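You operate a simulated robot arm through the tools that you are given. There is no shell and no other tool.

Carry out the task below with a simulated two-armed robot. There is one attempt and no reset: what you move stays moved.

TASK
When the black charger shows FULL, shelve the brown battery and put the teal one on charge in bay 2.
Fine: its socket is off while the flat plug moves, on again last; move the plug before you put the full battery on the upper shelf. Set down upright: what you pick out.

The check looks at the end state, three seconds after you hand in, the way a careful person would. Anything else that was tipped, shoved, dropped, spilled or broken makes it a failure.

THE ROBOT
Two 7-joint arms with fingered hands on one trunk that stands fixed in place. Base frame: the origin is at the foot of the trunk, x ahead of it, y to its left, z up; the work surface is at about z = 800. Readings come in mm, degrees, newtons and seconds.
The left shoulder is at [70, 142, 1339], the right one opposite. With the tool pointing down near the work surface each hand reaches from about 100 to 720 mm from the base axis, measured 20 degrees to its own side. Payload 3.6 kg a hand.
The tool frame of a hand sits at the grasp point between the pads (the TCP): z along the fingers, y along the line on which they close. The tips reach 25 mm beyond it. The gripper opens to 88 mm; its body begins 29 mm behind the TCP. The gripper is a hand of 5 fingers: y runs from the thumb to the fingers, the wrist lies at [-13, -97, -162] in the tool frame, and closing takes about 1.5 s.
Orientation is that of the tool frame in the base frame, as a unit quaternion [x, y, z, w]. With the fingers straight down and the wrist toward the robot, the tool's x, y and z point along [0, 1, 0], [1, 0, 0] and [0, 0, -1] of the base frame.

THE INTERFACE
- The arms move only by the tool drive_tool. It takes "left_series", "right_series" or both (then of equal length, played together; a hand with none holds still); each is a list of rows, each an object of numbers (a shift or turn left out is 0, a gripper value left out holds the last): "tx", "ty", "tz": the shift along the tool's x, y, z in mm; "wx", "wy", "wz": the turn, a rotation vector about the tool's x, y, z in degrees; "fingers": the closure, from 0 (fully open) to 1 (shut). In form: [{"tx": .., "ty": .., "tz": .., "wx": .., "wy": .., "wz": .., "fingers": ..}, ...]. A call has 1 to 20 rows; each row shifts and turns the commanded pose from where the row before left it, along the tool's axes as they then stand. A row lasts 0.2 s, in which the tool goes at most 50 mm and 8.6 degrees; a call with a longer step from one row to the next is refused whole, and so is a gripper value outside its range. Where a pose cannot be reached the arm comes as near as it can. A force on the tool above 40 N (or 10 N above the force at the start of the call, whichever is more), or a blocked arm, ends the call early, and 0.2 s more pass. The fingers move at their own pace (about 72 mm/s each) and stop on an object; they squeeze with about 25 N. The grip force told is the motor's: it shows also when the fingers shut on nothing. Time passes only in rows, and 0.2 s behind the last, so rows that do not move let the fingers close. It gives the time, the measured TCP pose, the force on the tool (base axes), the opening and the grip force at its end, in the units of the frame above (readings bear some noise), with the torque about the TCP (base axes, N m) and any sound that the robot's microphone picked up, and new pictures: "show" is both (left out), scene, wrist or none (wrist: the cameras of the hands that moved).
- Cameras (640 x 400 px; columns grow to the right, rows downward): "scene" is now at [124.6, 41.9, 1565.1]; the picture's right is [0.47, -0.88, 0.00], its down [-0.53, -0.29, -0.80] and it looks along [0.70, 0.38, -0.60] (base axes); focal length 214 px, centre (320, 200). "left" rides on the left gripper at [-59, -79, -105] in its tool frame; the picture's right is [-0.73, -0.32, 0.61], its down [0.62, -0.68, 0.38] and it looks along [0.29, 0.66, 0.70] (tool axes); focal length 234 px, centre (320, 200). "right" rides on the right gripper at [59, -79, -105] in its tool frame; the picture's right is [-0.73, 0.32, -0.61], its down [-0.62, -0.68, 0.38] and it looks along [-0.29, 0.66, 0.70] (tool axes); focal length 234 px, centre (320, 200). There is no depth. A picture from a camera that has moved, and an enlarged one, comes with that camera's place and axes in the base frame and with its lens.
- move_column(by): slides the trunk up (or, below 0, down) by that many mm; the arms and the scene camera ride with it, the base frame stays. It gives what a move gives, with no picture.
- preshape(shape, hand): the hand has 5 fingers and takes this shape, open, in about a second: jaw (thumb against the fingers, like two jaws); tri (thumb and two fingers); tip (a fingertip pinch); poke (one finger out to press); point (the index stretched); flat (the hand flat); cup (the hand cupped); fist (a fist). The gripper value then closes the fingers along that shape, each until it touches; the sizes above hold for jaw. It gives what a move gives, with no picture.
- pan_tilt(pan, tilt): turns the head with the scene camera to pan (to the left, within 86 degrees either way) and tilt (down, from -29 to 69), counted from straight ahead of the robot. It gives what a move gives, and a new picture of the scene camera.
- zoom(camera, box): a new picture of the part [left, top, right, bottom] of that camera's present view, enlarged. It takes no simulated time.
- hand_in(): hands the job in; it is judged then, once.

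Nothing tells you positions but the pictures and the camera data. Unless the task says otherwise, let go and move clear before handing in.

The tools are called after "Emit:" as a command line: name --argument value ..., lists and objects as JSON in quotes. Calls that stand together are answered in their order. drive_tool: Moves the arms, as the interface text tells. Its arguments: {"type":"object","properties":{"left_series":{"type":"array"},"right_series":{"type":"array"},"show":{"type":"string","enum":["both","scene","wrist","none"]}},"required":[]} The other tools are called the same way: move_column (by) moves the trunk up or down; preshape (shape, hand) gives the hand a shape; pan_tilt (pan, tilt) turns the head that bears the scene camera; zoom (camera, box) takes an enlarged picture of a part of a camera's view; hand_in () hands the job in.

At the start:

```text
time_s: 0.0
left_tool_pos: [334.9, 431.5, 1527.1]
left_tool_rot: [0.707, 0.707, 0.0, -0.001]
left_wrist_force: [0.2, -0.8, 0.2]
left_torque: [-0.01, -0.01, -0.01]
left_width: 87.5
left_gripper_force: 0.0
left_shape: jaw
right_tool_pos: [405.2, 56.1, 1529.3]
right_tool_rot: [0.707, 0.707, 0.0, 0.0]
right_wrist_force: [-1.5, 0.0, -0.2]
right_torque: [-0.04, -0.03, -0.03]
right_width: 87.8
right_gripper_force: 0.1
right_shape: jaw
trunk travel left (down, up): [-875.0, 65.0]
head pan, tilt (commanded): [28.3, 37.2]
```

scene: 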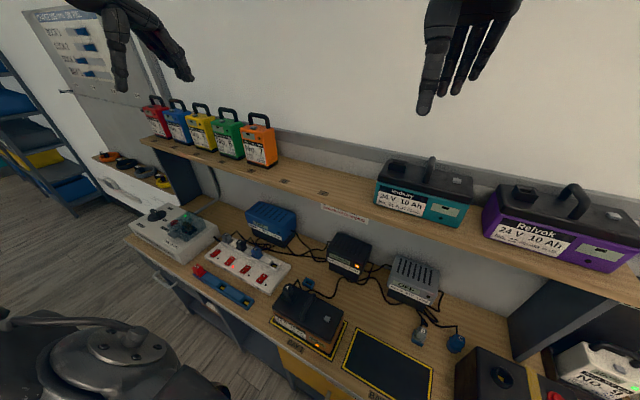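
right: 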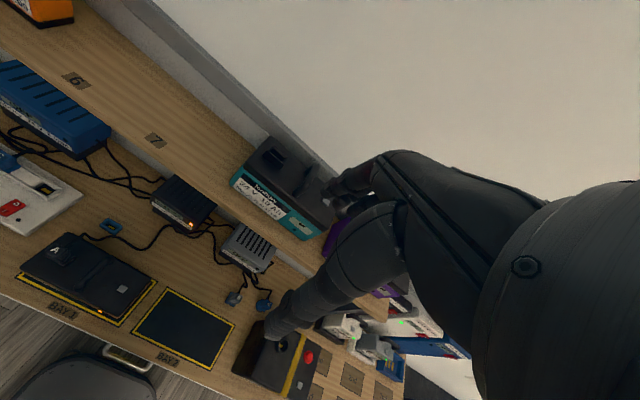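
left: 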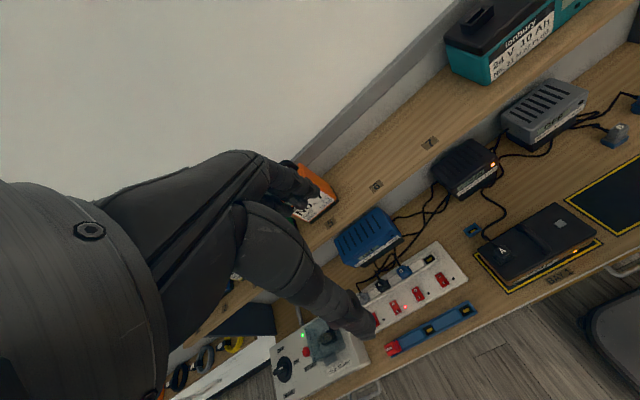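

I see a bench with chargers, a power strip, a battery in bay 1, an empty bay 2, and an upper shelf with batteries. I'll look closer before moving anything.

Emit:
zoom --camera "scene" --box '[180, 180, 340, 280]'

Emit:
zoom --camera "scene" --box '[300, 200, 480, 312]'

Emit:
zoom --camera "scene" --box '[250, 270, 450, 395]'

Emit:
zoom --camera "scene" --box '[360, 140, 640, 315]'

Emit:
zoom --camera "scene" --box '[20, 0, 180, 100]'

Emit:
zoom --camera "scene" --box '[120, 90, 280, 190]'

Emit:
zoom --camera "left" --box '[340, 200, 500, 300]'

Emit:
zoom --camera "right" --box '[0, 120, 280, 295]'

```text
4.00 times, centred on (260, 230) of scene
camera zoom: at [124.6, 41.9, 1565.1], right [0.47, -0.88, 0.0], down [-0.53, -0.29, -0.8], along [0.7, 0.38, -0.6], focal length 858 px, centre (560, 80)
```

zoom: 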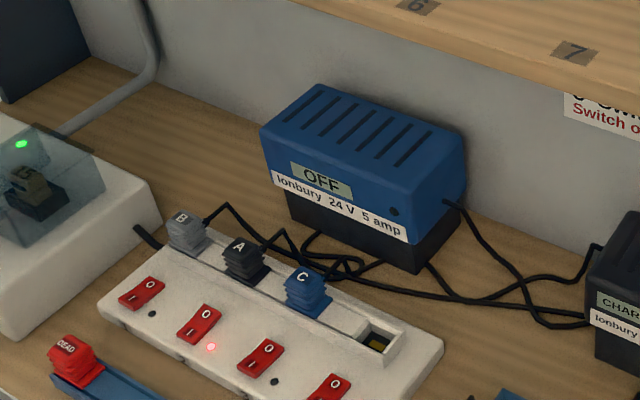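

```text
3.56 times, centred on (390, 256) of scene
camera zoom: at [124.6, 41.9, 1565.1], right [0.47, -0.88, 0.0], down [-0.53, -0.29, -0.8], along [0.7, 0.38, -0.6], focal length 763 px, centre (71, 1)
```

zoom: 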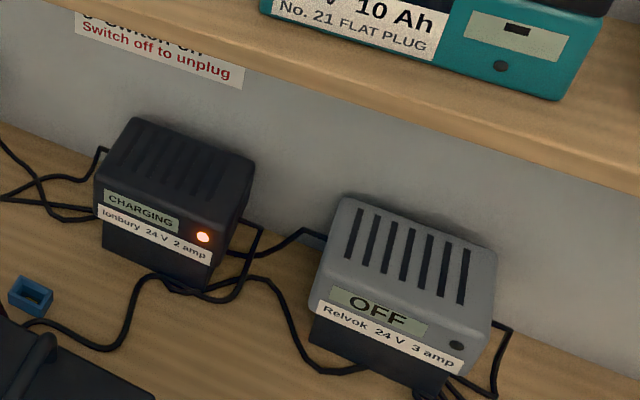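

```text
3.20 times, centred on (350, 332) of scene
camera zoom: at [124.6, 41.9, 1565.1], right [0.47, -0.88, 0.0], down [-0.53, -0.29, -0.8], along [0.7, 0.38, -0.6], focal length 686 px, centre (224, -224)
```

zoom: 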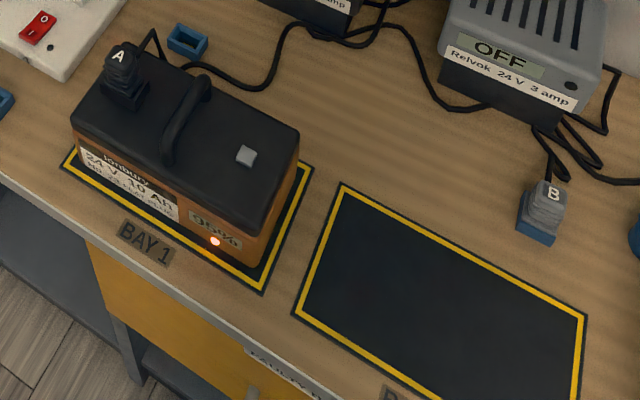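

```text
2.29 times, centred on (500, 228) of scene
camera zoom: at [124.6, 41.9, 1565.1], right [0.47, -0.88, 0.0], down [-0.53, -0.29, -0.8], along [0.7, 0.38, -0.6], focal length 490 px, centre (-91, 137)
```

zoom: 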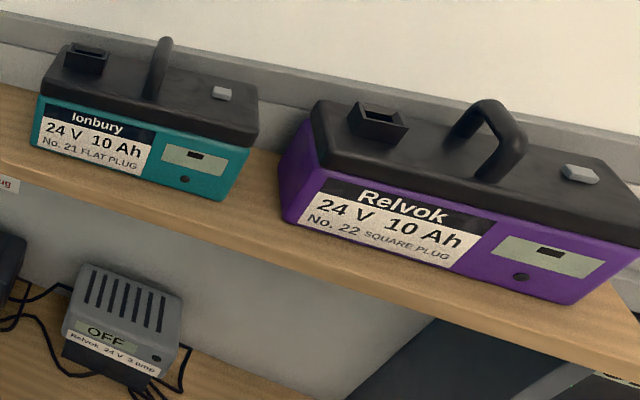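

```text
4.00 times, centred on (100, 50) of scene
camera zoom: at [124.6, 41.9, 1565.1], right [0.47, -0.88, 0.0], down [-0.53, -0.29, -0.8], along [0.7, 0.38, -0.6], focal length 858 px, centre (1200, 800)
```

zoom: 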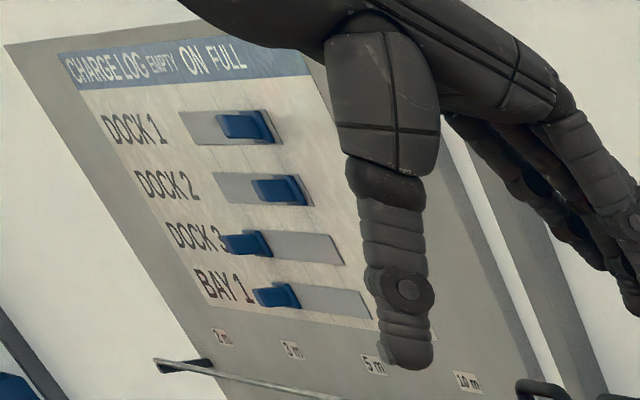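

```text
4.00 times, centred on (200, 140) of scene
camera zoom: at [124.6, 41.9, 1565.1], right [0.47, -0.88, 0.0], down [-0.53, -0.29, -0.8], along [0.7, 0.38, -0.6], focal length 858 px, centre (800, 440)
```

zoom: 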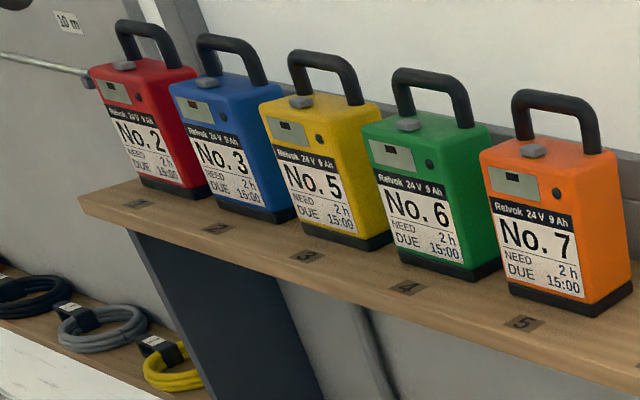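

```text
4.00 times, centred on (420, 250) of left
camera zoom: at [256.4, 372.9, 1633.2], right [-0.32, -0.73, -0.61], down [-0.68, 0.62, -0.38], along [0.66, 0.29, -0.7], focal length 937 px, centre (-80, 0)
```

zoom: 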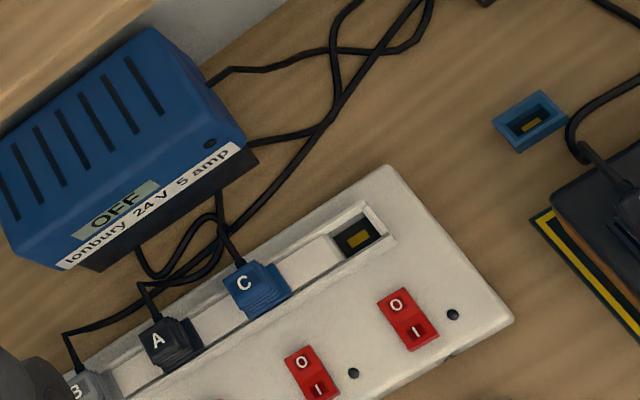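

```text
2.29 times, centred on (140, 208) of right
camera zoom: at [326.2, 114.4, 1632.8], right [0.32, -0.73, 0.61], down [-0.68, -0.62, -0.38], along [0.66, -0.29, -0.7], focal length 535 px, centre (731, 183)
```

zoom: 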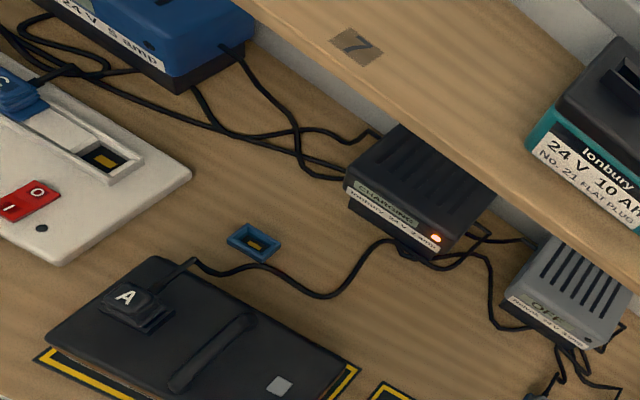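

The black charger shows CHARGING (brown battery at 95%), with its flat plug A in the brown battery and mains plug A in the strip with its light on. I'll look around some more to read the signs and locate things.

Emit:
pan_tilt --pan 10 --tilt 45

Emit:
zoom --camera "left" --box '[240, 250, 480, 400]'

Emit:
zoom --camera "left" --box '[420, 0, 640, 140]'

Emit:
zoom --camera "right" --box '[210, 120, 430, 260]'

Emit:
zoom --camera "right" --box '[230, 260, 480, 400]'

```text
time_s: 0.8
left_tool_pos: [334.4, 432.1, 1527.3]
left_tool_rot: [0.707, 0.708, -0.001, -0.001]
left_wrist_force: [-1.1, 0.5, 0.1]
left_torque: [-0.01, -0.03, 0.01]
left_width: 87.7
left_gripper_force: 0.1
left_shape: jaw
right_tool_pos: [406.9, 55.9, 1528.1]
right_tool_rot: [0.706, 0.708, 0.0, 0.0]
right_wrist_force: [-0.4, 0.7, -0.1]
right_torque: [-0.01, -0.01, -0.01]
right_width: 87.8
right_gripper_force: 0.0
right_shape: jaw
trunk travel left (down, up): [-875.0, 65.0]
head pan, tilt (commanded): [10.0, 45.0]
camera scene: at [128.2, 14.9, 1553.6], right [0.17, -0.98, 0.0], down [-0.7, -0.12, -0.71], along [0.7, 0.12, -0.71], focal length 214 px, centre (320, 200)
```

scene: 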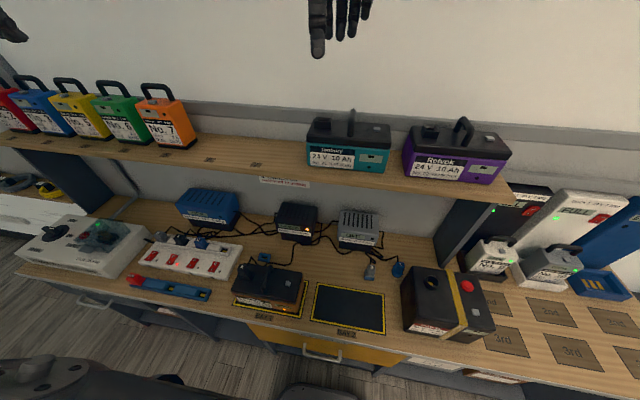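

```text
2.67 times, centred on (360, 325) of left
camera zoom: at [256.4, 372.9, 1633.1], right [-0.32, -0.73, -0.61], down [-0.68, 0.62, -0.38], along [0.66, 0.29, -0.7], focal length 624 px, centre (213, -133)
```

zoom: 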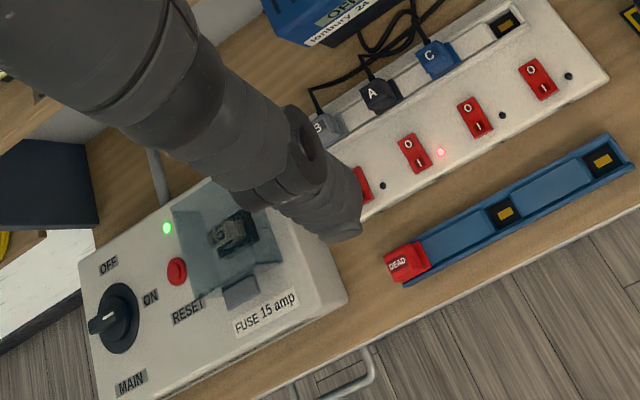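

```text
2.86 times, centred on (530, 70) of left
camera zoom: at [256.4, 372.9, 1633.1], right [-0.32, -0.73, -0.61], down [-0.68, 0.62, -0.38], along [0.66, 0.29, -0.7], focal length 669 px, centre (-280, 571)
```

zoom: 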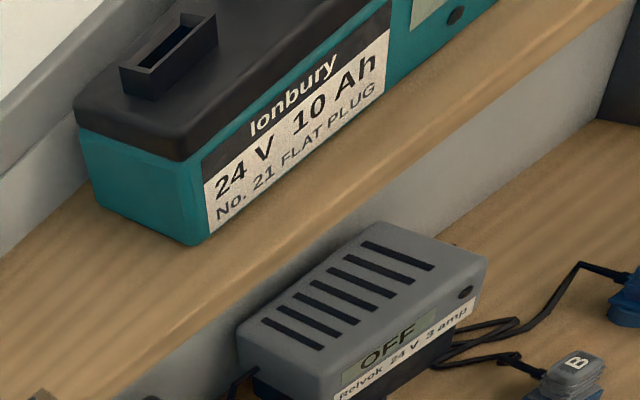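

```text
2.86 times, centred on (320, 190) of right
camera zoom: at [326.2, 114.4, 1632.8], right [0.32, -0.73, 0.61], down [-0.68, -0.62, -0.38], along [0.66, -0.29, -0.7], focal length 669 px, centre (320, 229)
```

zoom: 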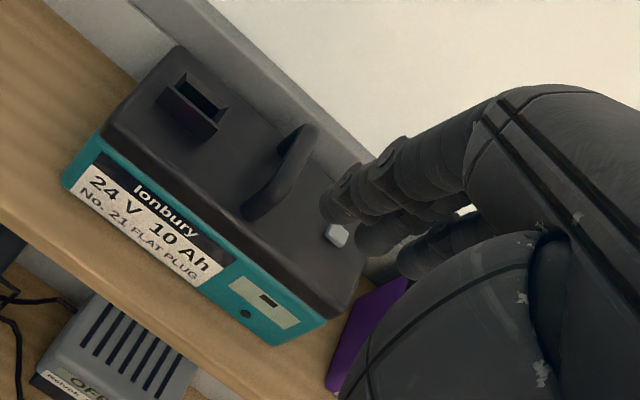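

```text
2.56 times, centred on (355, 330) of right
camera zoom: at [326.2, 114.4, 1632.8], right [0.32, -0.73, 0.61], down [-0.68, -0.62, -0.38], along [0.66, -0.29, -0.7], focal length 600 px, centre (230, -133)
```

zoom: 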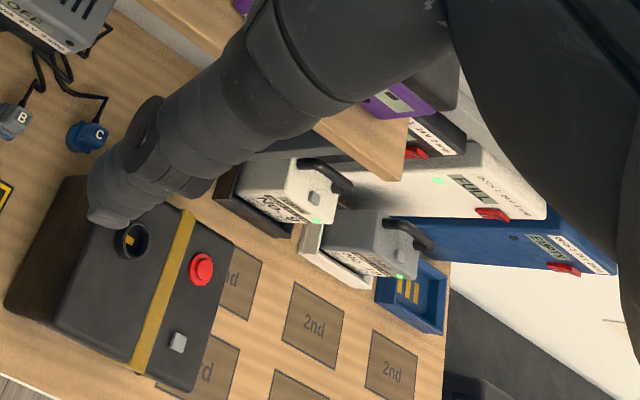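

I have a wider view now, with the bench layout, bays 1 and 2, parked plugs B and C, and docks to the right. I'll zoom for the sign, the bays and the strip.

Emit:
zoom --camera "scene" --box '[220, 160, 340, 235]'

Emit:
zoom --camera "scene" --box '[220, 240, 420, 365]'

Emit:
zoom --camera "scene" --box '[120, 210, 280, 310]'

Emit:
zoom --camera "scene" --box '[290, 95, 530, 245]'

Emit:
zoom --camera "scene" --box '[400, 180, 640, 380]'

Emit:
pan_tilt --pan 10 --tilt 62

```text
5.33 times, centred on (280, 198) of scene
camera zoom: at [128.2, 14.9, 1553.6], right [0.17, -0.98, 0.0], down [-0.7, -0.12, -0.71], along [0.7, 0.12, -0.71], focal length 1144 px, centre (533, 213)
```

zoom: 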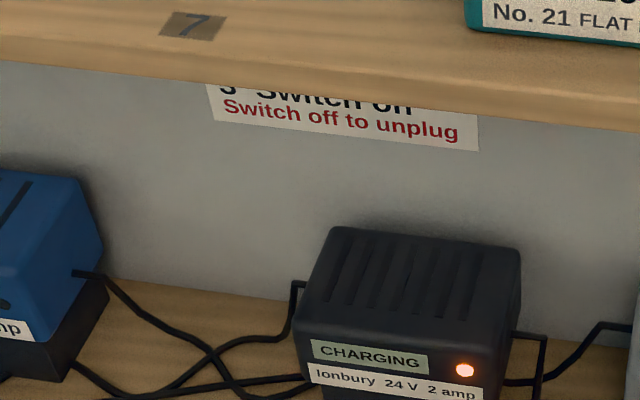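

```text
3.20 times, centred on (320, 302) of scene
camera zoom: at [128.2, 14.9, 1553.6], right [0.17, -0.98, 0.0], down [-0.7, -0.12, -0.71], along [0.7, 0.12, -0.71], focal length 686 px, centre (320, -128)
```

zoom: 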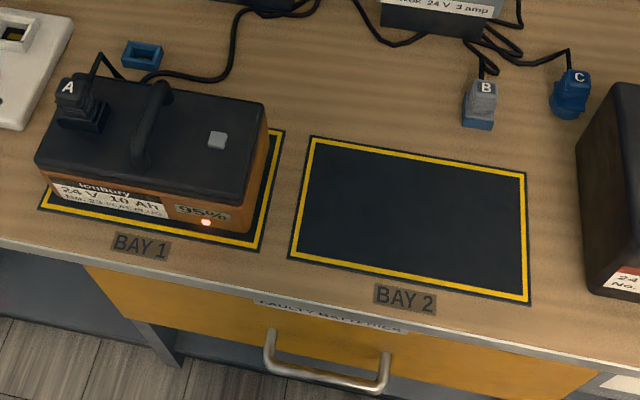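

```text
4.00 times, centred on (200, 260) of scene
camera zoom: at [128.2, 14.9, 1553.6], right [0.17, -0.98, 0.0], down [-0.7, -0.12, -0.71], along [0.7, 0.12, -0.71], focal length 858 px, centre (800, -40)
```

zoom: 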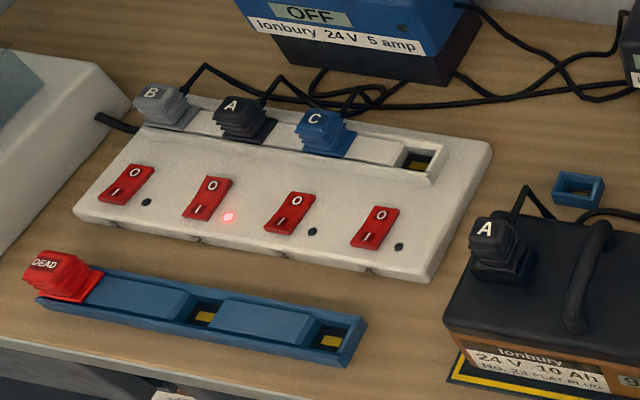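

```text
2.67 times, centred on (410, 170) of scene
camera zoom: at [128.2, 14.9, 1553.6], right [0.17, -0.98, 0.0], down [-0.7, -0.12, -0.71], along [0.7, 0.12, -0.71], focal length 572 px, centre (80, 280)
```

zoom: 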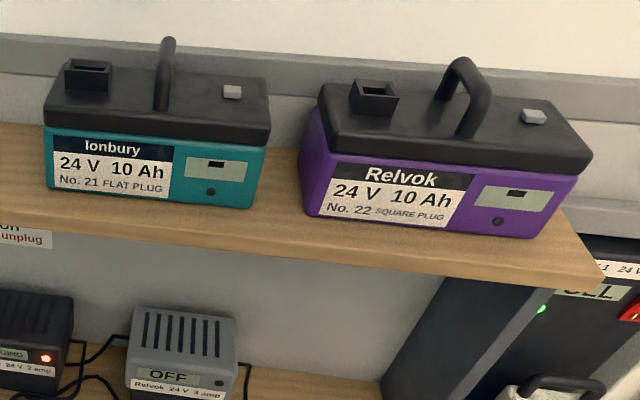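

```text
2.00 times, centred on (520, 280) of scene
camera zoom: at [128.2, 14.9, 1553.6], right [0.17, -0.98, 0.0], down [-0.7, -0.12, -0.71], along [0.7, 0.12, -0.71], focal length 429 px, centre (-80, 40)
```

zoom: 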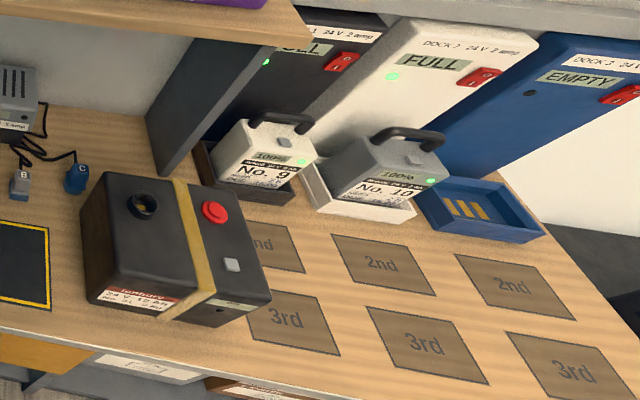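

```text
time_s: 1.6
left_tool_pos: [335.2, 432.0, 1527.7]
left_tool_rot: [0.707, 0.707, 0.0, 0.0]
left_wrist_force: [-0.2, -0.1, -0.2]
left_torque: [0.0, -0.02, 0.03]
left_width: 87.6
left_gripper_force: 0.1
left_shape: jaw
right_tool_pos: [405.7, 56.4, 1529.0]
right_tool_rot: [0.706, 0.708, 0.001, 0.0]
right_wrist_force: [0.3, -0.6, -0.6]
right_torque: [0.03, 0.01, 0.02]
right_width: 87.8
right_gripper_force: 0.1
right_shape: jaw
trunk travel left (down, up): [-875.0, 65.0]
head pan, tilt (commanded): [10.0, 62.0]
camera scene: at [111.5, 12.0, 1531.9], right [0.17, -0.98, 0.0], down [-0.87, -0.15, -0.47], along [0.46, 0.08, -0.88], focal length 214 px, centre (320, 200)
```

scene: 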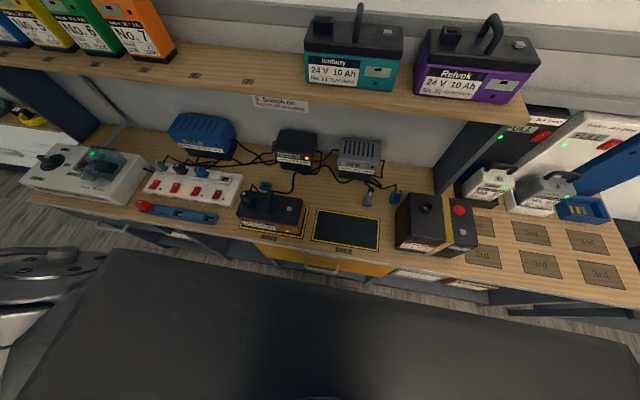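

The layout is clear: bay 1 is centred near (394, 231), bay 2 near (394, -36), the shelf top is at z≈1208, and the teal battery stands near (645, 28). I'll zoom hard on the plug, terminals, switches and handles for fine measurements.

Emit:
zoom --camera "scene" --box '[232, 180, 312, 230]'

Emit:
zoom --camera "scene" --box '[150, 155, 246, 215]'

Emit:
zoom --camera "scene" --box '[296, 0, 408, 70]'

Emit:
zoom --camera "scene" --box '[240, 120, 304, 170]'

Emit:
zoom --camera "scene" --box '[350, 170, 430, 220]'

Emit:
zoom --camera "scene" --box '[238, 86, 328, 126]'

```text
8.00 times, centred on (272, 205) of scene
camera zoom: at [111.5, 12.0, 1531.9], right [0.17, -0.98, 0.0], down [-0.87, -0.15, -0.47], along [0.46, 0.08, -0.88], focal length 1716 px, centre (704, 160)
```

zoom: 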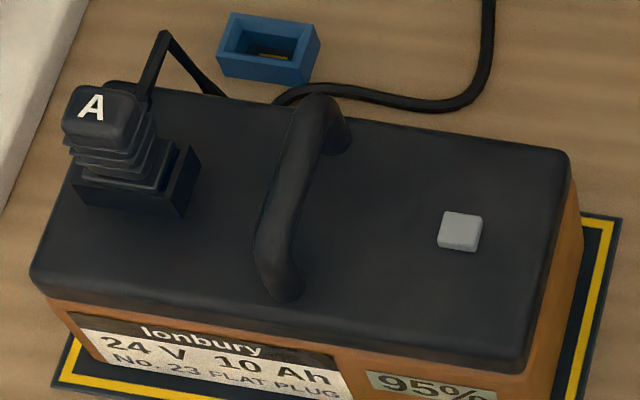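

```text
6.67 times, centred on (198, 185) of scene
camera zoom: at [111.5, 12.0, 1531.9], right [0.17, -0.98, 0.0], down [-0.87, -0.15, -0.47], along [0.46, 0.08, -0.88], focal length 1430 px, centre (1133, 300)
```

zoom: 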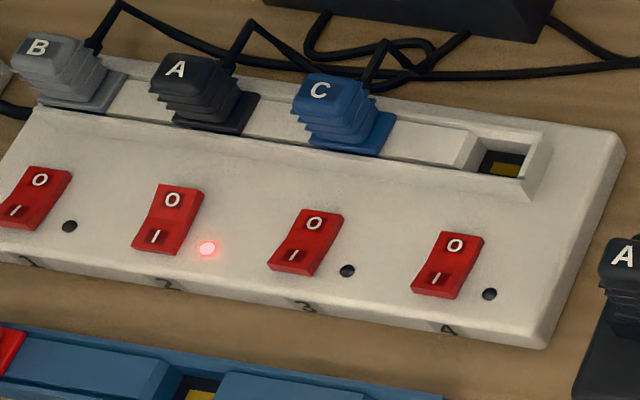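

```text
5.71 times, centred on (352, 35) of scene
camera zoom: at [111.5, 12.0, 1531.9], right [0.17, -0.98, 0.0], down [-0.87, -0.15, -0.47], along [0.46, 0.08, -0.88], focal length 1226 px, centre (137, 1143)
```

zoom: 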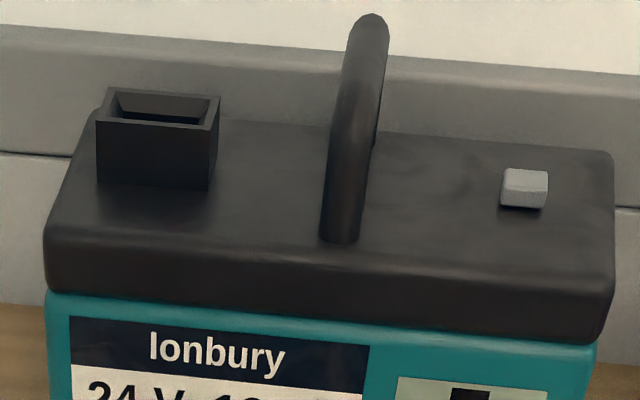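

```text
8.00 times, centred on (272, 145) of scene
camera zoom: at [111.5, 12.0, 1531.9], right [0.17, -0.98, 0.0], down [-0.87, -0.15, -0.47], along [0.46, 0.08, -0.88], focal length 1716 px, centre (704, 640)
```

zoom: 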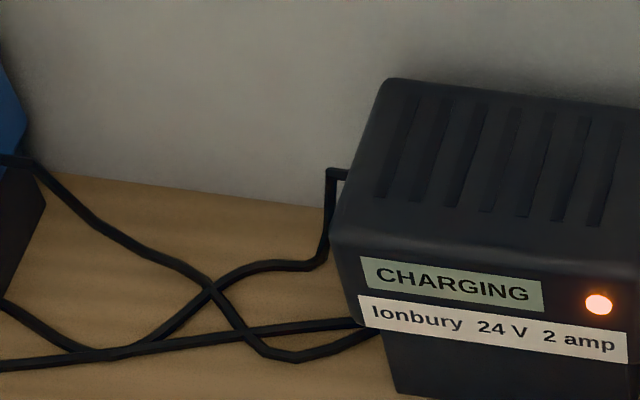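

```text
8.00 times, centred on (390, 195) of scene
camera zoom: at [111.5, 12.0, 1531.9], right [0.17, -0.98, 0.0], down [-0.87, -0.15, -0.47], along [0.46, 0.08, -0.88], focal length 1716 px, centre (-240, 240)
```

zoom: 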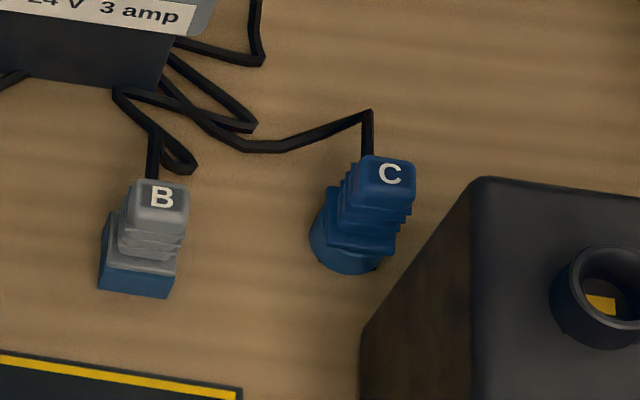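

```text
7.11 times, centred on (283, 106) of scene
camera zoom: at [111.5, 12.0, 1531.9], right [0.17, -0.98, 0.0], down [-0.87, -0.15, -0.47], along [0.46, 0.08, -0.88], focal length 1525 px, centre (583, 868)
```

zoom: 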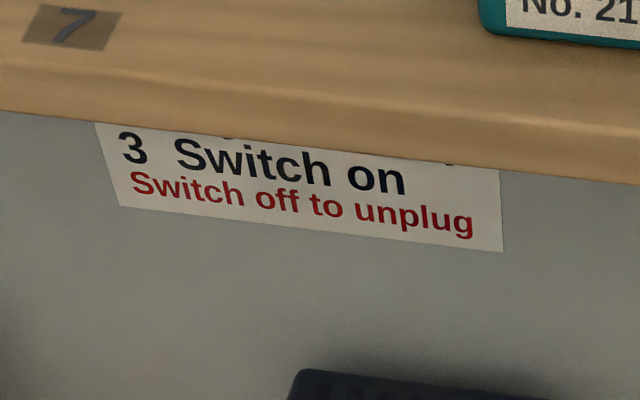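

The teal handle is an arch running front to back, so the fingers must close along y. I'll turn the right hand 90° in the air, high above everything, and check that pose; meanwhile time passes for the charger.

Emit:
drive_tool --right_series '[{"wz": -8.2}, {"wz": -8.2}, {"wz": -8.2}, {"wz": -8.2}, {"wz": -8.2}, {"wz": -8.2}, {"wz": -8.2}, {"wz": -8.2}, {"wz": -8.2}, {"wz": -8.2}, {"wz": -8.0}]'

```text
time_s: 4.0
left_tool_pos: [334.7, 432.8, 1527.5]
left_tool_rot: [0.707, 0.707, 0.0, 0.001]
left_wrist_force: [-0.8, -0.3, 0.8]
left_torque: [0.01, -0.01, 0.02]
left_width: 87.8
left_gripper_force: 0.0
left_shape: jaw
right_tool_pos: [312.5, 81.3, 1470.9]
right_tool_rot: [0.002, 1.0, 0.002, 0.001]
right_wrist_force: [0.4, -0.2, -0.1]
right_torque: [-0.01, 0.0, 0.01]
right_width: 87.5
right_gripper_force: 0.0
right_shape: jaw
right hand out of reach, approached as far as the arm can: row 9, 10, 11
trunk travel left (down, up): [-875.0, 65.0]
head pan, tilt (commanded): [10.0, 62.0]
camera scene: at [111.4, 12.6, 1531.9], right [0.17, -0.98, 0.0], down [-0.87, -0.15, -0.47], along [0.46, 0.08, -0.88], focal length 214 px, centre (320, 200)
camera right: at [253.2, 1.7, 1573.4], right [0.73, 0.32, 0.61], down [0.62, -0.68, -0.39], along [0.29, 0.66, -0.69], focal length 234 px, centre (320, 200)
```

scene: 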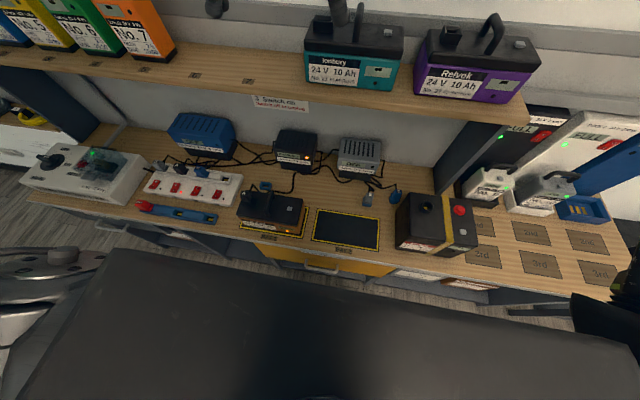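
right: 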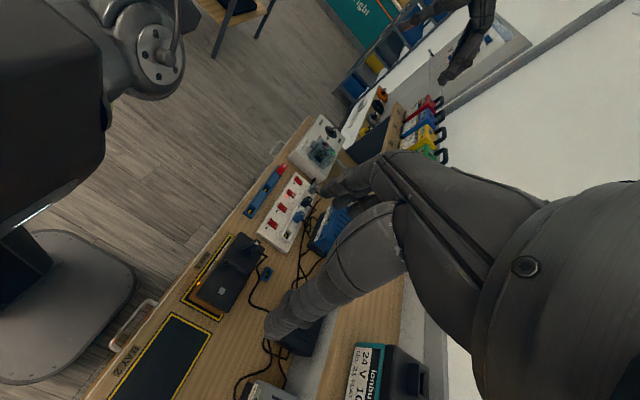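

The right hand turned as wanted but the arm could not hold that height with this orientation. I'll lower it and see how the reach behaves.

Emit:
drive_tool --right_series '[{"tz": 30}, {"tz": 30}, {"tz": 29}, {}]' --show "none"

```text
time_s: 5.0
left_tool_pos: [334.6, 433.4, 1527.0]
left_tool_rot: [0.708, 0.706, 0.001, 0.0]
left_wrist_force: [-0.1, 0.1, -0.1]
left_torque: [-0.02, 0.01, 0.0]
left_width: 87.8
left_gripper_force: 0.2
left_shape: jaw
right_tool_pos: [313.4, 81.5, 1380.8]
right_tool_rot: [0.0, 1.0, -0.001, 0.0]
right_wrist_force: [0.7, -0.5, 0.0]
right_torque: [0.0, 0.01, -0.02]
right_width: 88.0
right_gripper_force: 0.1
right_shape: jaw
trunk travel left (down, up): [-875.0, 65.0]
head pan, tilt (commanded): [10.0, 62.0]
```

The right hand is at (313, 81, 1381). I'll test the forward reach toward the teal handle while staying above z=1430.

Emit:
drive_tool --right_series '[{"tz": -30, "tx": -20, "ty": -10}, {"tz": -30, "tx": -40, "ty": -10}, {"tx": -40, "ty": -10}, {"tx": -40, "ty": -10}, {"tx": -40, "ty": -10}, {"tx": -40, "ty": -3}, {"tx": -30}, {}]'

```text
refused: row 2 steps farther than a row can; nothing moved
```

Emit:
drive_tool --right_series '[{"tz": -30, "tx": -20, "ty": -10}, {"tz": -25, "tx": -35, "ty": -10}, {"tx": -40, "ty": -10}, {"tx": -40, "ty": -10}, {"tx": -40, "ty": -10}, {"tx": -40, "ty": -3}, {"tx": -30}, {}]'

```text
time_s: 6.8
left_tool_pos: [335.5, 431.9, 1527.7]
left_tool_rot: [0.707, 0.707, 0.0, 0.0]
left_wrist_force: [0.2, 0.2, -0.1]
left_torque: [-0.01, 0.02, 0.04]
left_width: 87.7
left_gripper_force: 0.0
left_shape: jaw
right_tool_pos: [344.3, 80.2, 1384.2]
right_tool_rot: [0.003, 1.0, 0.001, -0.001]
right_wrist_force: [-0.2, -0.8, -0.3]
right_torque: [-0.01, -0.03, 0.0]
right_width: 87.8
right_gripper_force: 0.0
right_shape: jaw
right hand out of reach, approached as far as the arm can: row 2, 3, 4, 5, 6, 7
trunk travel left (down, up): [-875.0, 65.0]
head pan, tilt (commanded): [10.0, 62.0]
camera scene: at [111.3, 11.6, 1531.8], right [0.17, -0.98, 0.0], down [-0.87, -0.15, -0.47], along [0.46, 0.08, -0.88], focal length 214 px, centre (320, 200)
camera right: at [284.7, 1.6, 1486.4], right [0.73, 0.32, 0.61], down [0.62, -0.68, -0.38], along [0.29, 0.66, -0.69], focal length 234 px, centre (320, 200)
```

scene: 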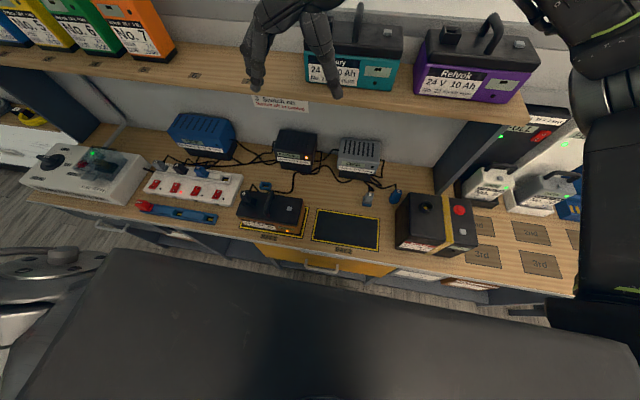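
right: 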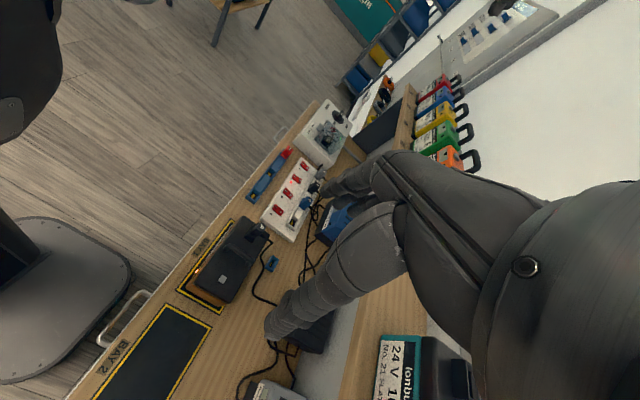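

With the hand turned fully sideways the forearm cannot stretch forward far enough. I'll raise the trunk to the top and test how much yaw is possible near the teal handle.

Emit:
move_column --by 65

Emit:
zoom --camera "scene" --box '[240, 120, 330, 176]'

```text
time_s: 7.8
left_tool_pos: [335.2, 432.8, 1592.4]
left_tool_rot: [0.707, 0.707, 0.0, 0.0]
left_wrist_force: [0.3, -0.3, -1.1]
left_torque: [-0.01, 0.02, -0.01]
left_width: 87.8
left_gripper_force: 0.1
left_shape: jaw
right_tool_pos: [343.9, 80.4, 1449.0]
right_tool_rot: [0.002, 1.0, 0.001, -0.001]
right_wrist_force: [-0.4, -0.4, -0.4]
right_torque: [0.01, 0.03, 0.01]
right_width: 87.7
right_gripper_force: 0.0
right_shape: jaw
trunk travel left (down, up): [-940.0, 0.0]
head pan, tilt (commanded): [10.0, 62.0]
```

```text
7.11 times, centred on (285, 148) of scene
camera zoom: at [111.8, 12.1, 1596.8], right [0.17, -0.98, 0.0], down [-0.87, -0.15, -0.47], along [0.46, 0.08, -0.88], focal length 1525 px, centre (569, 570)
```

zoom: 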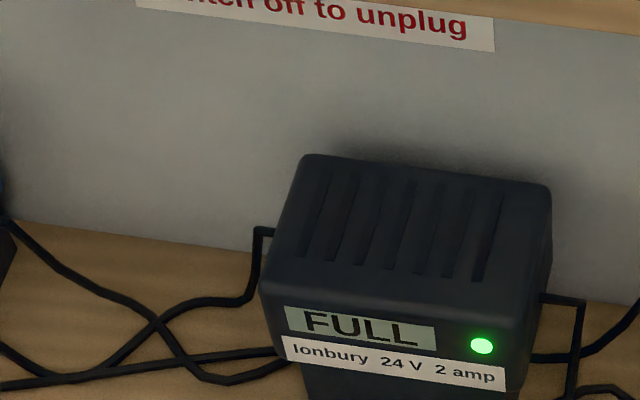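

The black charger now shows FULL with a green light, so the job can start. First I'll test how far the right hand reaches toward the teal handle with about 60° of yaw.

Emit:
drive_tool --right_series '[{"wz": 7.5}, {"wz": 7.5}, {"wz": 7.5}, {"wz": 7.5}, {"tx": -35.6, "ty": 11.5}, {"tx": -35.6, "ty": 11.5}, {"tx": -35.6, "ty": 11.5}, {"tx": -35.6, "ty": 11.5}, {"tx": -35.6, "ty": 11.5}, {"tx": -35.6, "ty": 11.5}, {"tx": -35.6, "ty": 11.5}, {}]'

```text
time_s: 10.4
left_tool_pos: [335.1, 433.2, 1593.1]
left_tool_rot: [0.707, 0.707, 0.0, -0.001]
left_wrist_force: [0.6, -0.2, 0.8]
left_torque: [0.03, 0.02, -0.01]
left_width: 87.9
left_gripper_force: 0.0
left_shape: jaw
right_tool_pos: [527.3, 42.2, 1440.3]
right_tool_rot: [0.262, 0.965, 0.001, 0.0]
right_wrist_force: [0.2, 0.2, 0.6]
right_torque: [-0.01, 0.02, -0.03]
right_width: 87.5
right_gripper_force: 0.0
right_shape: jaw
right hand out of reach, approached as far as the arm can: row 10, 11
trunk travel left (down, up): [-940.0, 0.0]
head pan, tilt (commanded): [10.0, 62.0]
camera scene: at [112.0, 11.8, 1596.8], right [0.17, -0.98, 0.0], down [-0.87, -0.15, -0.47], along [0.46, 0.08, -0.88], focal length 214 px, centre (320, 200)
camera right: at [435.8, 3.3, 1544.0], right [0.79, -0.09, 0.61], down [0.19, -0.9, -0.39], along [0.58, 0.42, -0.69], focal length 234 px, centre (320, 200)
```

scene: 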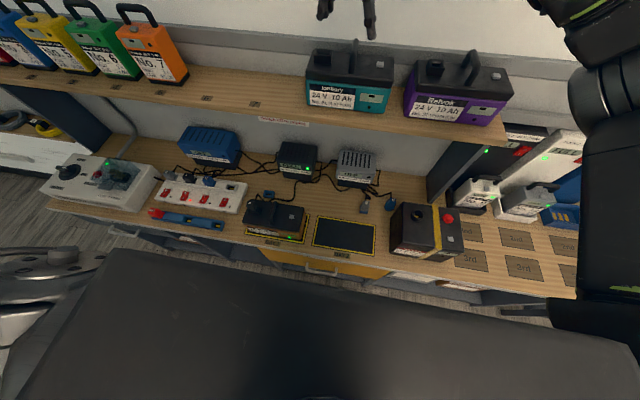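
right: 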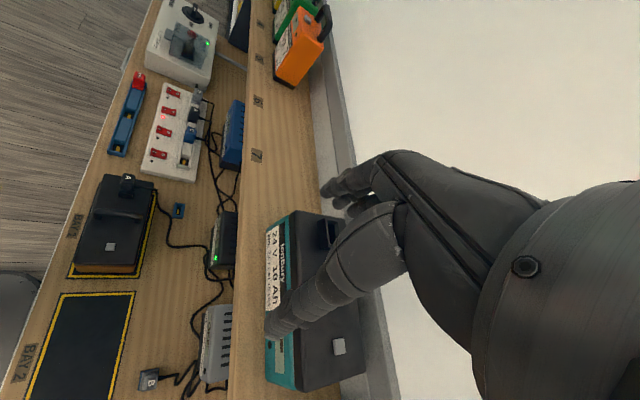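

The reach stops at x=527 with 60° yaw at that height. I'll tilt the hand so the fingers lean forward, which brings the wrist back, and test further forward, still above the handle.

Emit:
drive_tool --right_series '[{"wx": -4, "wy": -6.93}, {"wx": -4, "wy": -6.93}, {"wx": -4, "wy": -6.93}, {"tx": -17.4, "ty": 4.7, "tz": 22.4}, {"tx": -17.4, "ty": 4.7, "tz": 22.4}, {"tx": -17.4, "ty": 4.7, "tz": 22.4}, {}]'

```text
time_s: 12.1
left_tool_pos: [334.2, 432.9, 1593.0]
left_tool_rot: [0.707, 0.707, 0.0, 0.0]
left_wrist_force: [0.2, 0.8, 0.2]
left_torque: [-0.03, 0.03, -0.02]
left_width: 87.7
left_gripper_force: 0.0
left_shape: jaw
right_tool_pos: [591.0, 29.4, 1403.3]
right_tool_rot: [0.256, 0.944, 0.055, 0.202]
right_wrist_force: [-1.4, -0.7, 0.7]
right_torque: [0.04, -0.02, 0.0]
right_width: 88.1
right_gripper_force: 0.1
right_shape: jaw
right hand out of reach, approached as far as the arm can: row 6
trunk travel left (down, up): [-940.0, 0.0]
head pan, tilt (commanded): [10.0, 62.0]
camera scene: at [111.0, 12.0, 1596.9], right [0.17, -0.98, 0.0], down [-0.87, -0.15, -0.47], along [0.46, 0.08, -0.88], focal length 214 px, centre (320, 200)
camera right: at [465.2, -9.0, 1461.4], right [0.47, -0.09, 0.88], down [0.33, -0.9, -0.27], along [0.81, 0.42, -0.4], focal length 234 px, centre (320, 200)
```

scene: 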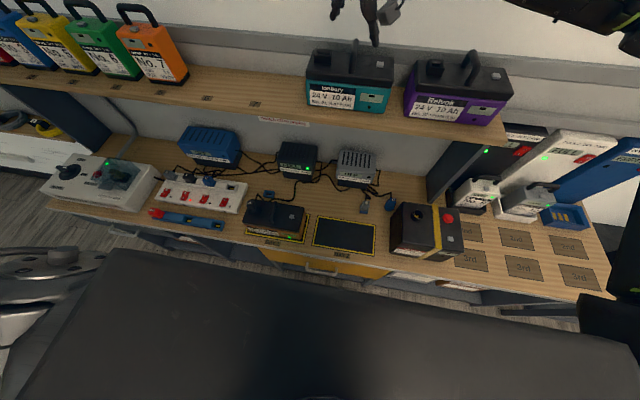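
right: 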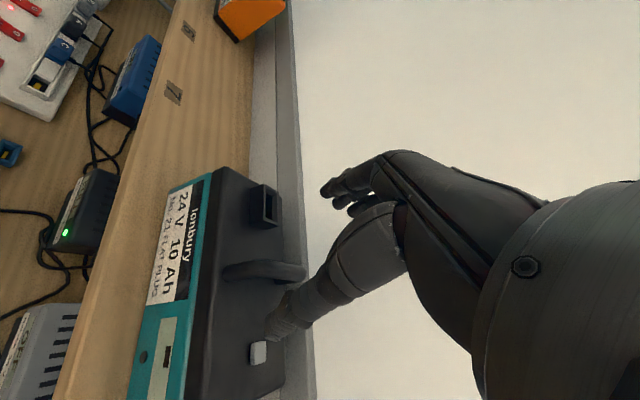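

Tilting helps: the hand now reaches x=591 at z=1403. I'll try more yaw and more tilt here in the free air to find the best pose for the handle.

Emit:
drive_tool --right_series '[{"wx": -2, "wy": -6.7}, {"wx": -2, "wy": -6.7}, {"wx": -2, "wy": -6.7}, {"wz": -7.5}, {"wz": -7.5}, {}]' --show "none"

```text
time_s: 13.4
left_tool_pos: [334.5, 433.1, 1591.8]
left_tool_rot: [0.707, 0.707, 0.0, 0.001]
left_wrist_force: [-0.2, -0.3, -0.1]
left_torque: [-0.01, 0.0, -0.03]
left_width: 87.4
left_gripper_force: 0.0
left_shape: jaw
right_tool_pos: [590.4, 29.2, 1405.3]
right_tool_rot: [0.131, 0.915, 0.008, 0.381]
right_wrist_force: [-0.1, 0.4, -0.5]
right_torque: [0.02, 0.01, -0.01]
right_width: 88.0
right_gripper_force: 0.1
right_shape: jaw
trunk travel left (down, up): [-940.0, 0.0]
head pan, tilt (commanded): [10.0, 62.0]
```

A pose with about 75° yaw and 45° forward lean is reachable at x=590. I'll test moving on to x=640 at this height.

Emit:
drive_tool --right_series '[{"tx": -9.4, "ty": 3.6, "tz": 13.5}, {"tx": -9.4, "ty": 3.6, "tz": 13.5}, {"tx": -9.4, "ty": 3.6, "tz": 13.5}, {}]'

```text
time_s: 14.4
left_tool_pos: [335.9, 430.1, 1593.6]
left_tool_rot: [0.707, 0.707, 0.001, -0.001]
left_wrist_force: [0.4, -0.4, -0.4]
left_torque: [0.02, -0.03, -0.02]
left_width: 88.0
left_gripper_force: 0.1
left_shape: jaw
right_tool_pos: [625.1, 25.8, 1400.3]
right_tool_rot: [0.132, 0.916, 0.009, 0.38]
right_wrist_force: [0.4, -0.3, -0.1]
right_torque: [-0.02, 0.02, 0.02]
right_width: 87.9
right_gripper_force: 0.0
right_shape: jaw
right hand out of reach, approached as far as the arm can: row 3
trunk travel left (down, up): [-940.0, 0.0]
head pan, tilt (commanded): [10.0, 62.0]
camera scene: at [112.2, 10.1, 1596.8], right [0.17, -0.98, 0.0], down [-0.87, -0.15, -0.47], along [0.46, 0.08, -0.88], focal length 214 px, centre (320, 200)
camera right: at [492.3, -27.8, 1423.8], right [0.14, 0.18, 0.97], down [0.53, -0.84, 0.08], along [0.84, 0.5, -0.22], focal length 234 px, centre (320, 200)
```

scene: 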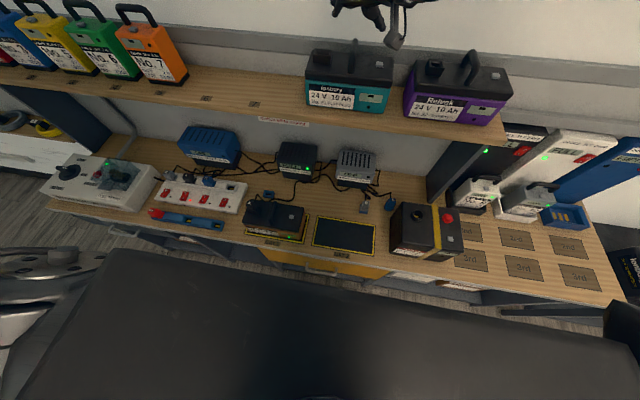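
right: 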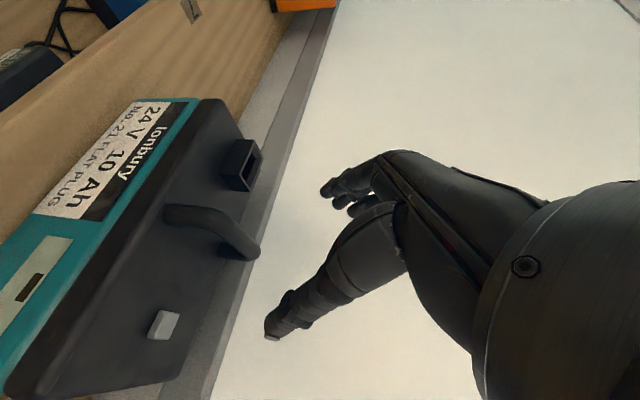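

The hand reaches x≈625 here and should go a bit further when lower. I'll zoom in to see the handle geometry exactly.

Emit:
zoom --camera "right" --box '[100, 80, 340, 360]'

Emit:
zoom --camera "scene" --box '[290, 0, 450, 120]'

```text
1.43 times, centred on (220, 220) of right
camera zoom: at [492.3, -27.8, 1423.8], right [0.14, 0.18, 0.97], down [0.53, -0.84, 0.08], along [0.84, 0.5, -0.22], focal length 334 px, centre (463, 171)
```

zoom: 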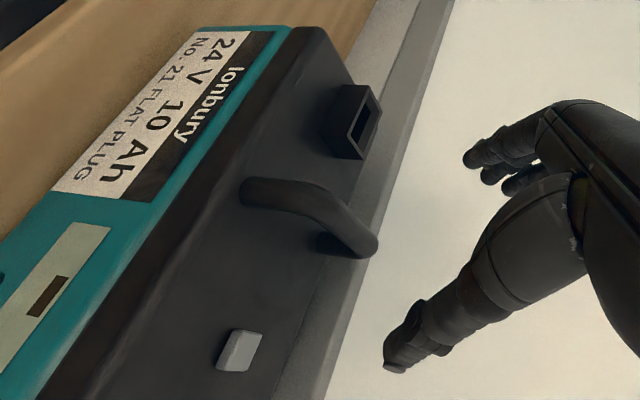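

```text
3.33 times, centred on (370, 60) of scene
camera zoom: at [112.2, 10.1, 1596.8], right [0.17, -0.98, 0.0], down [-0.87, -0.15, -0.47], along [0.46, 0.08, -0.88], focal length 715 px, centre (153, 667)
```

zoom: 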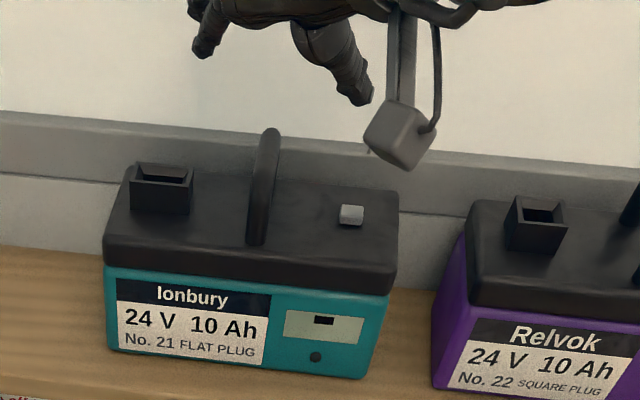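

The handle bar runs from x≈605 to 674 at y≈24, with its top near z=1345 and the lid near 1300. I'll close the hand halfway so the fingers clear the terminal housing, and look before going down over the bar.

Emit:
drive_tool --right_series '[{"fingers": 0.4}, {"fingers": 0.4}, {"fingers": 0.4}, {"fingers": 0.4}]'

Emit:
zoom --camera "scene" --box '[300, 0, 440, 90]'

```text
time_s: 15.4
left_tool_pos: [334.4, 433.5, 1593.2]
left_tool_rot: [0.707, 0.707, 0.001, 0.0]
left_wrist_force: [0.4, 0.2, 0.0]
left_torque: [0.0, 0.01, 0.0]
left_width: 87.7
left_gripper_force: 0.1
left_shape: jaw
right_tool_pos: [624.3, 28.2, 1400.0]
right_tool_rot: [0.132, 0.915, 0.008, 0.38]
right_wrist_force: [0.5, 0.1, 0.3]
right_torque: [0.02, -0.02, -0.01]
right_width: 53.2
right_gripper_force: 0.1
right_shape: jaw
trunk travel left (down, up): [-940.0, 0.0]
head pan, tilt (commanded): [10.0, 62.0]
camera scene: at [111.3, 12.4, 1596.8], right [0.17, -0.98, 0.0], down [-0.87, -0.15, -0.47], along [0.46, 0.08, -0.88], focal length 214 px, centre (320, 200)
camera right: at [491.5, -25.6, 1424.1], right [0.14, 0.18, 0.97], down [0.53, -0.84, 0.08], along [0.84, 0.5, -0.22], focal length 234 px, centre (320, 200)
```

scene: 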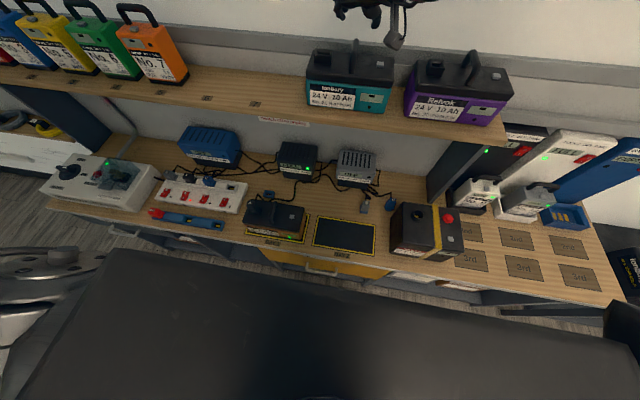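
right: 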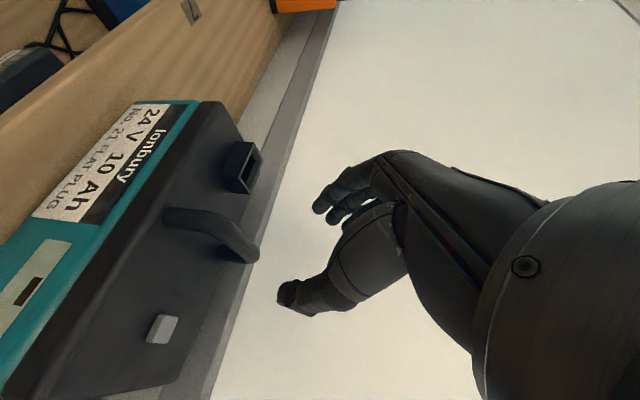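

```text
4.44 times, centred on (370, 45) of scene
camera zoom: at [111.3, 12.4, 1596.8], right [0.17, -0.98, 0.0], down [-0.87, -0.15, -0.47], along [0.46, 0.08, -0.88], focal length 953 px, centre (98, 889)
```

zoom: 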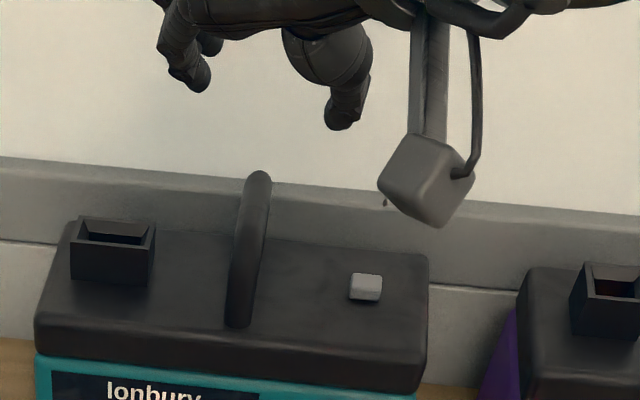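

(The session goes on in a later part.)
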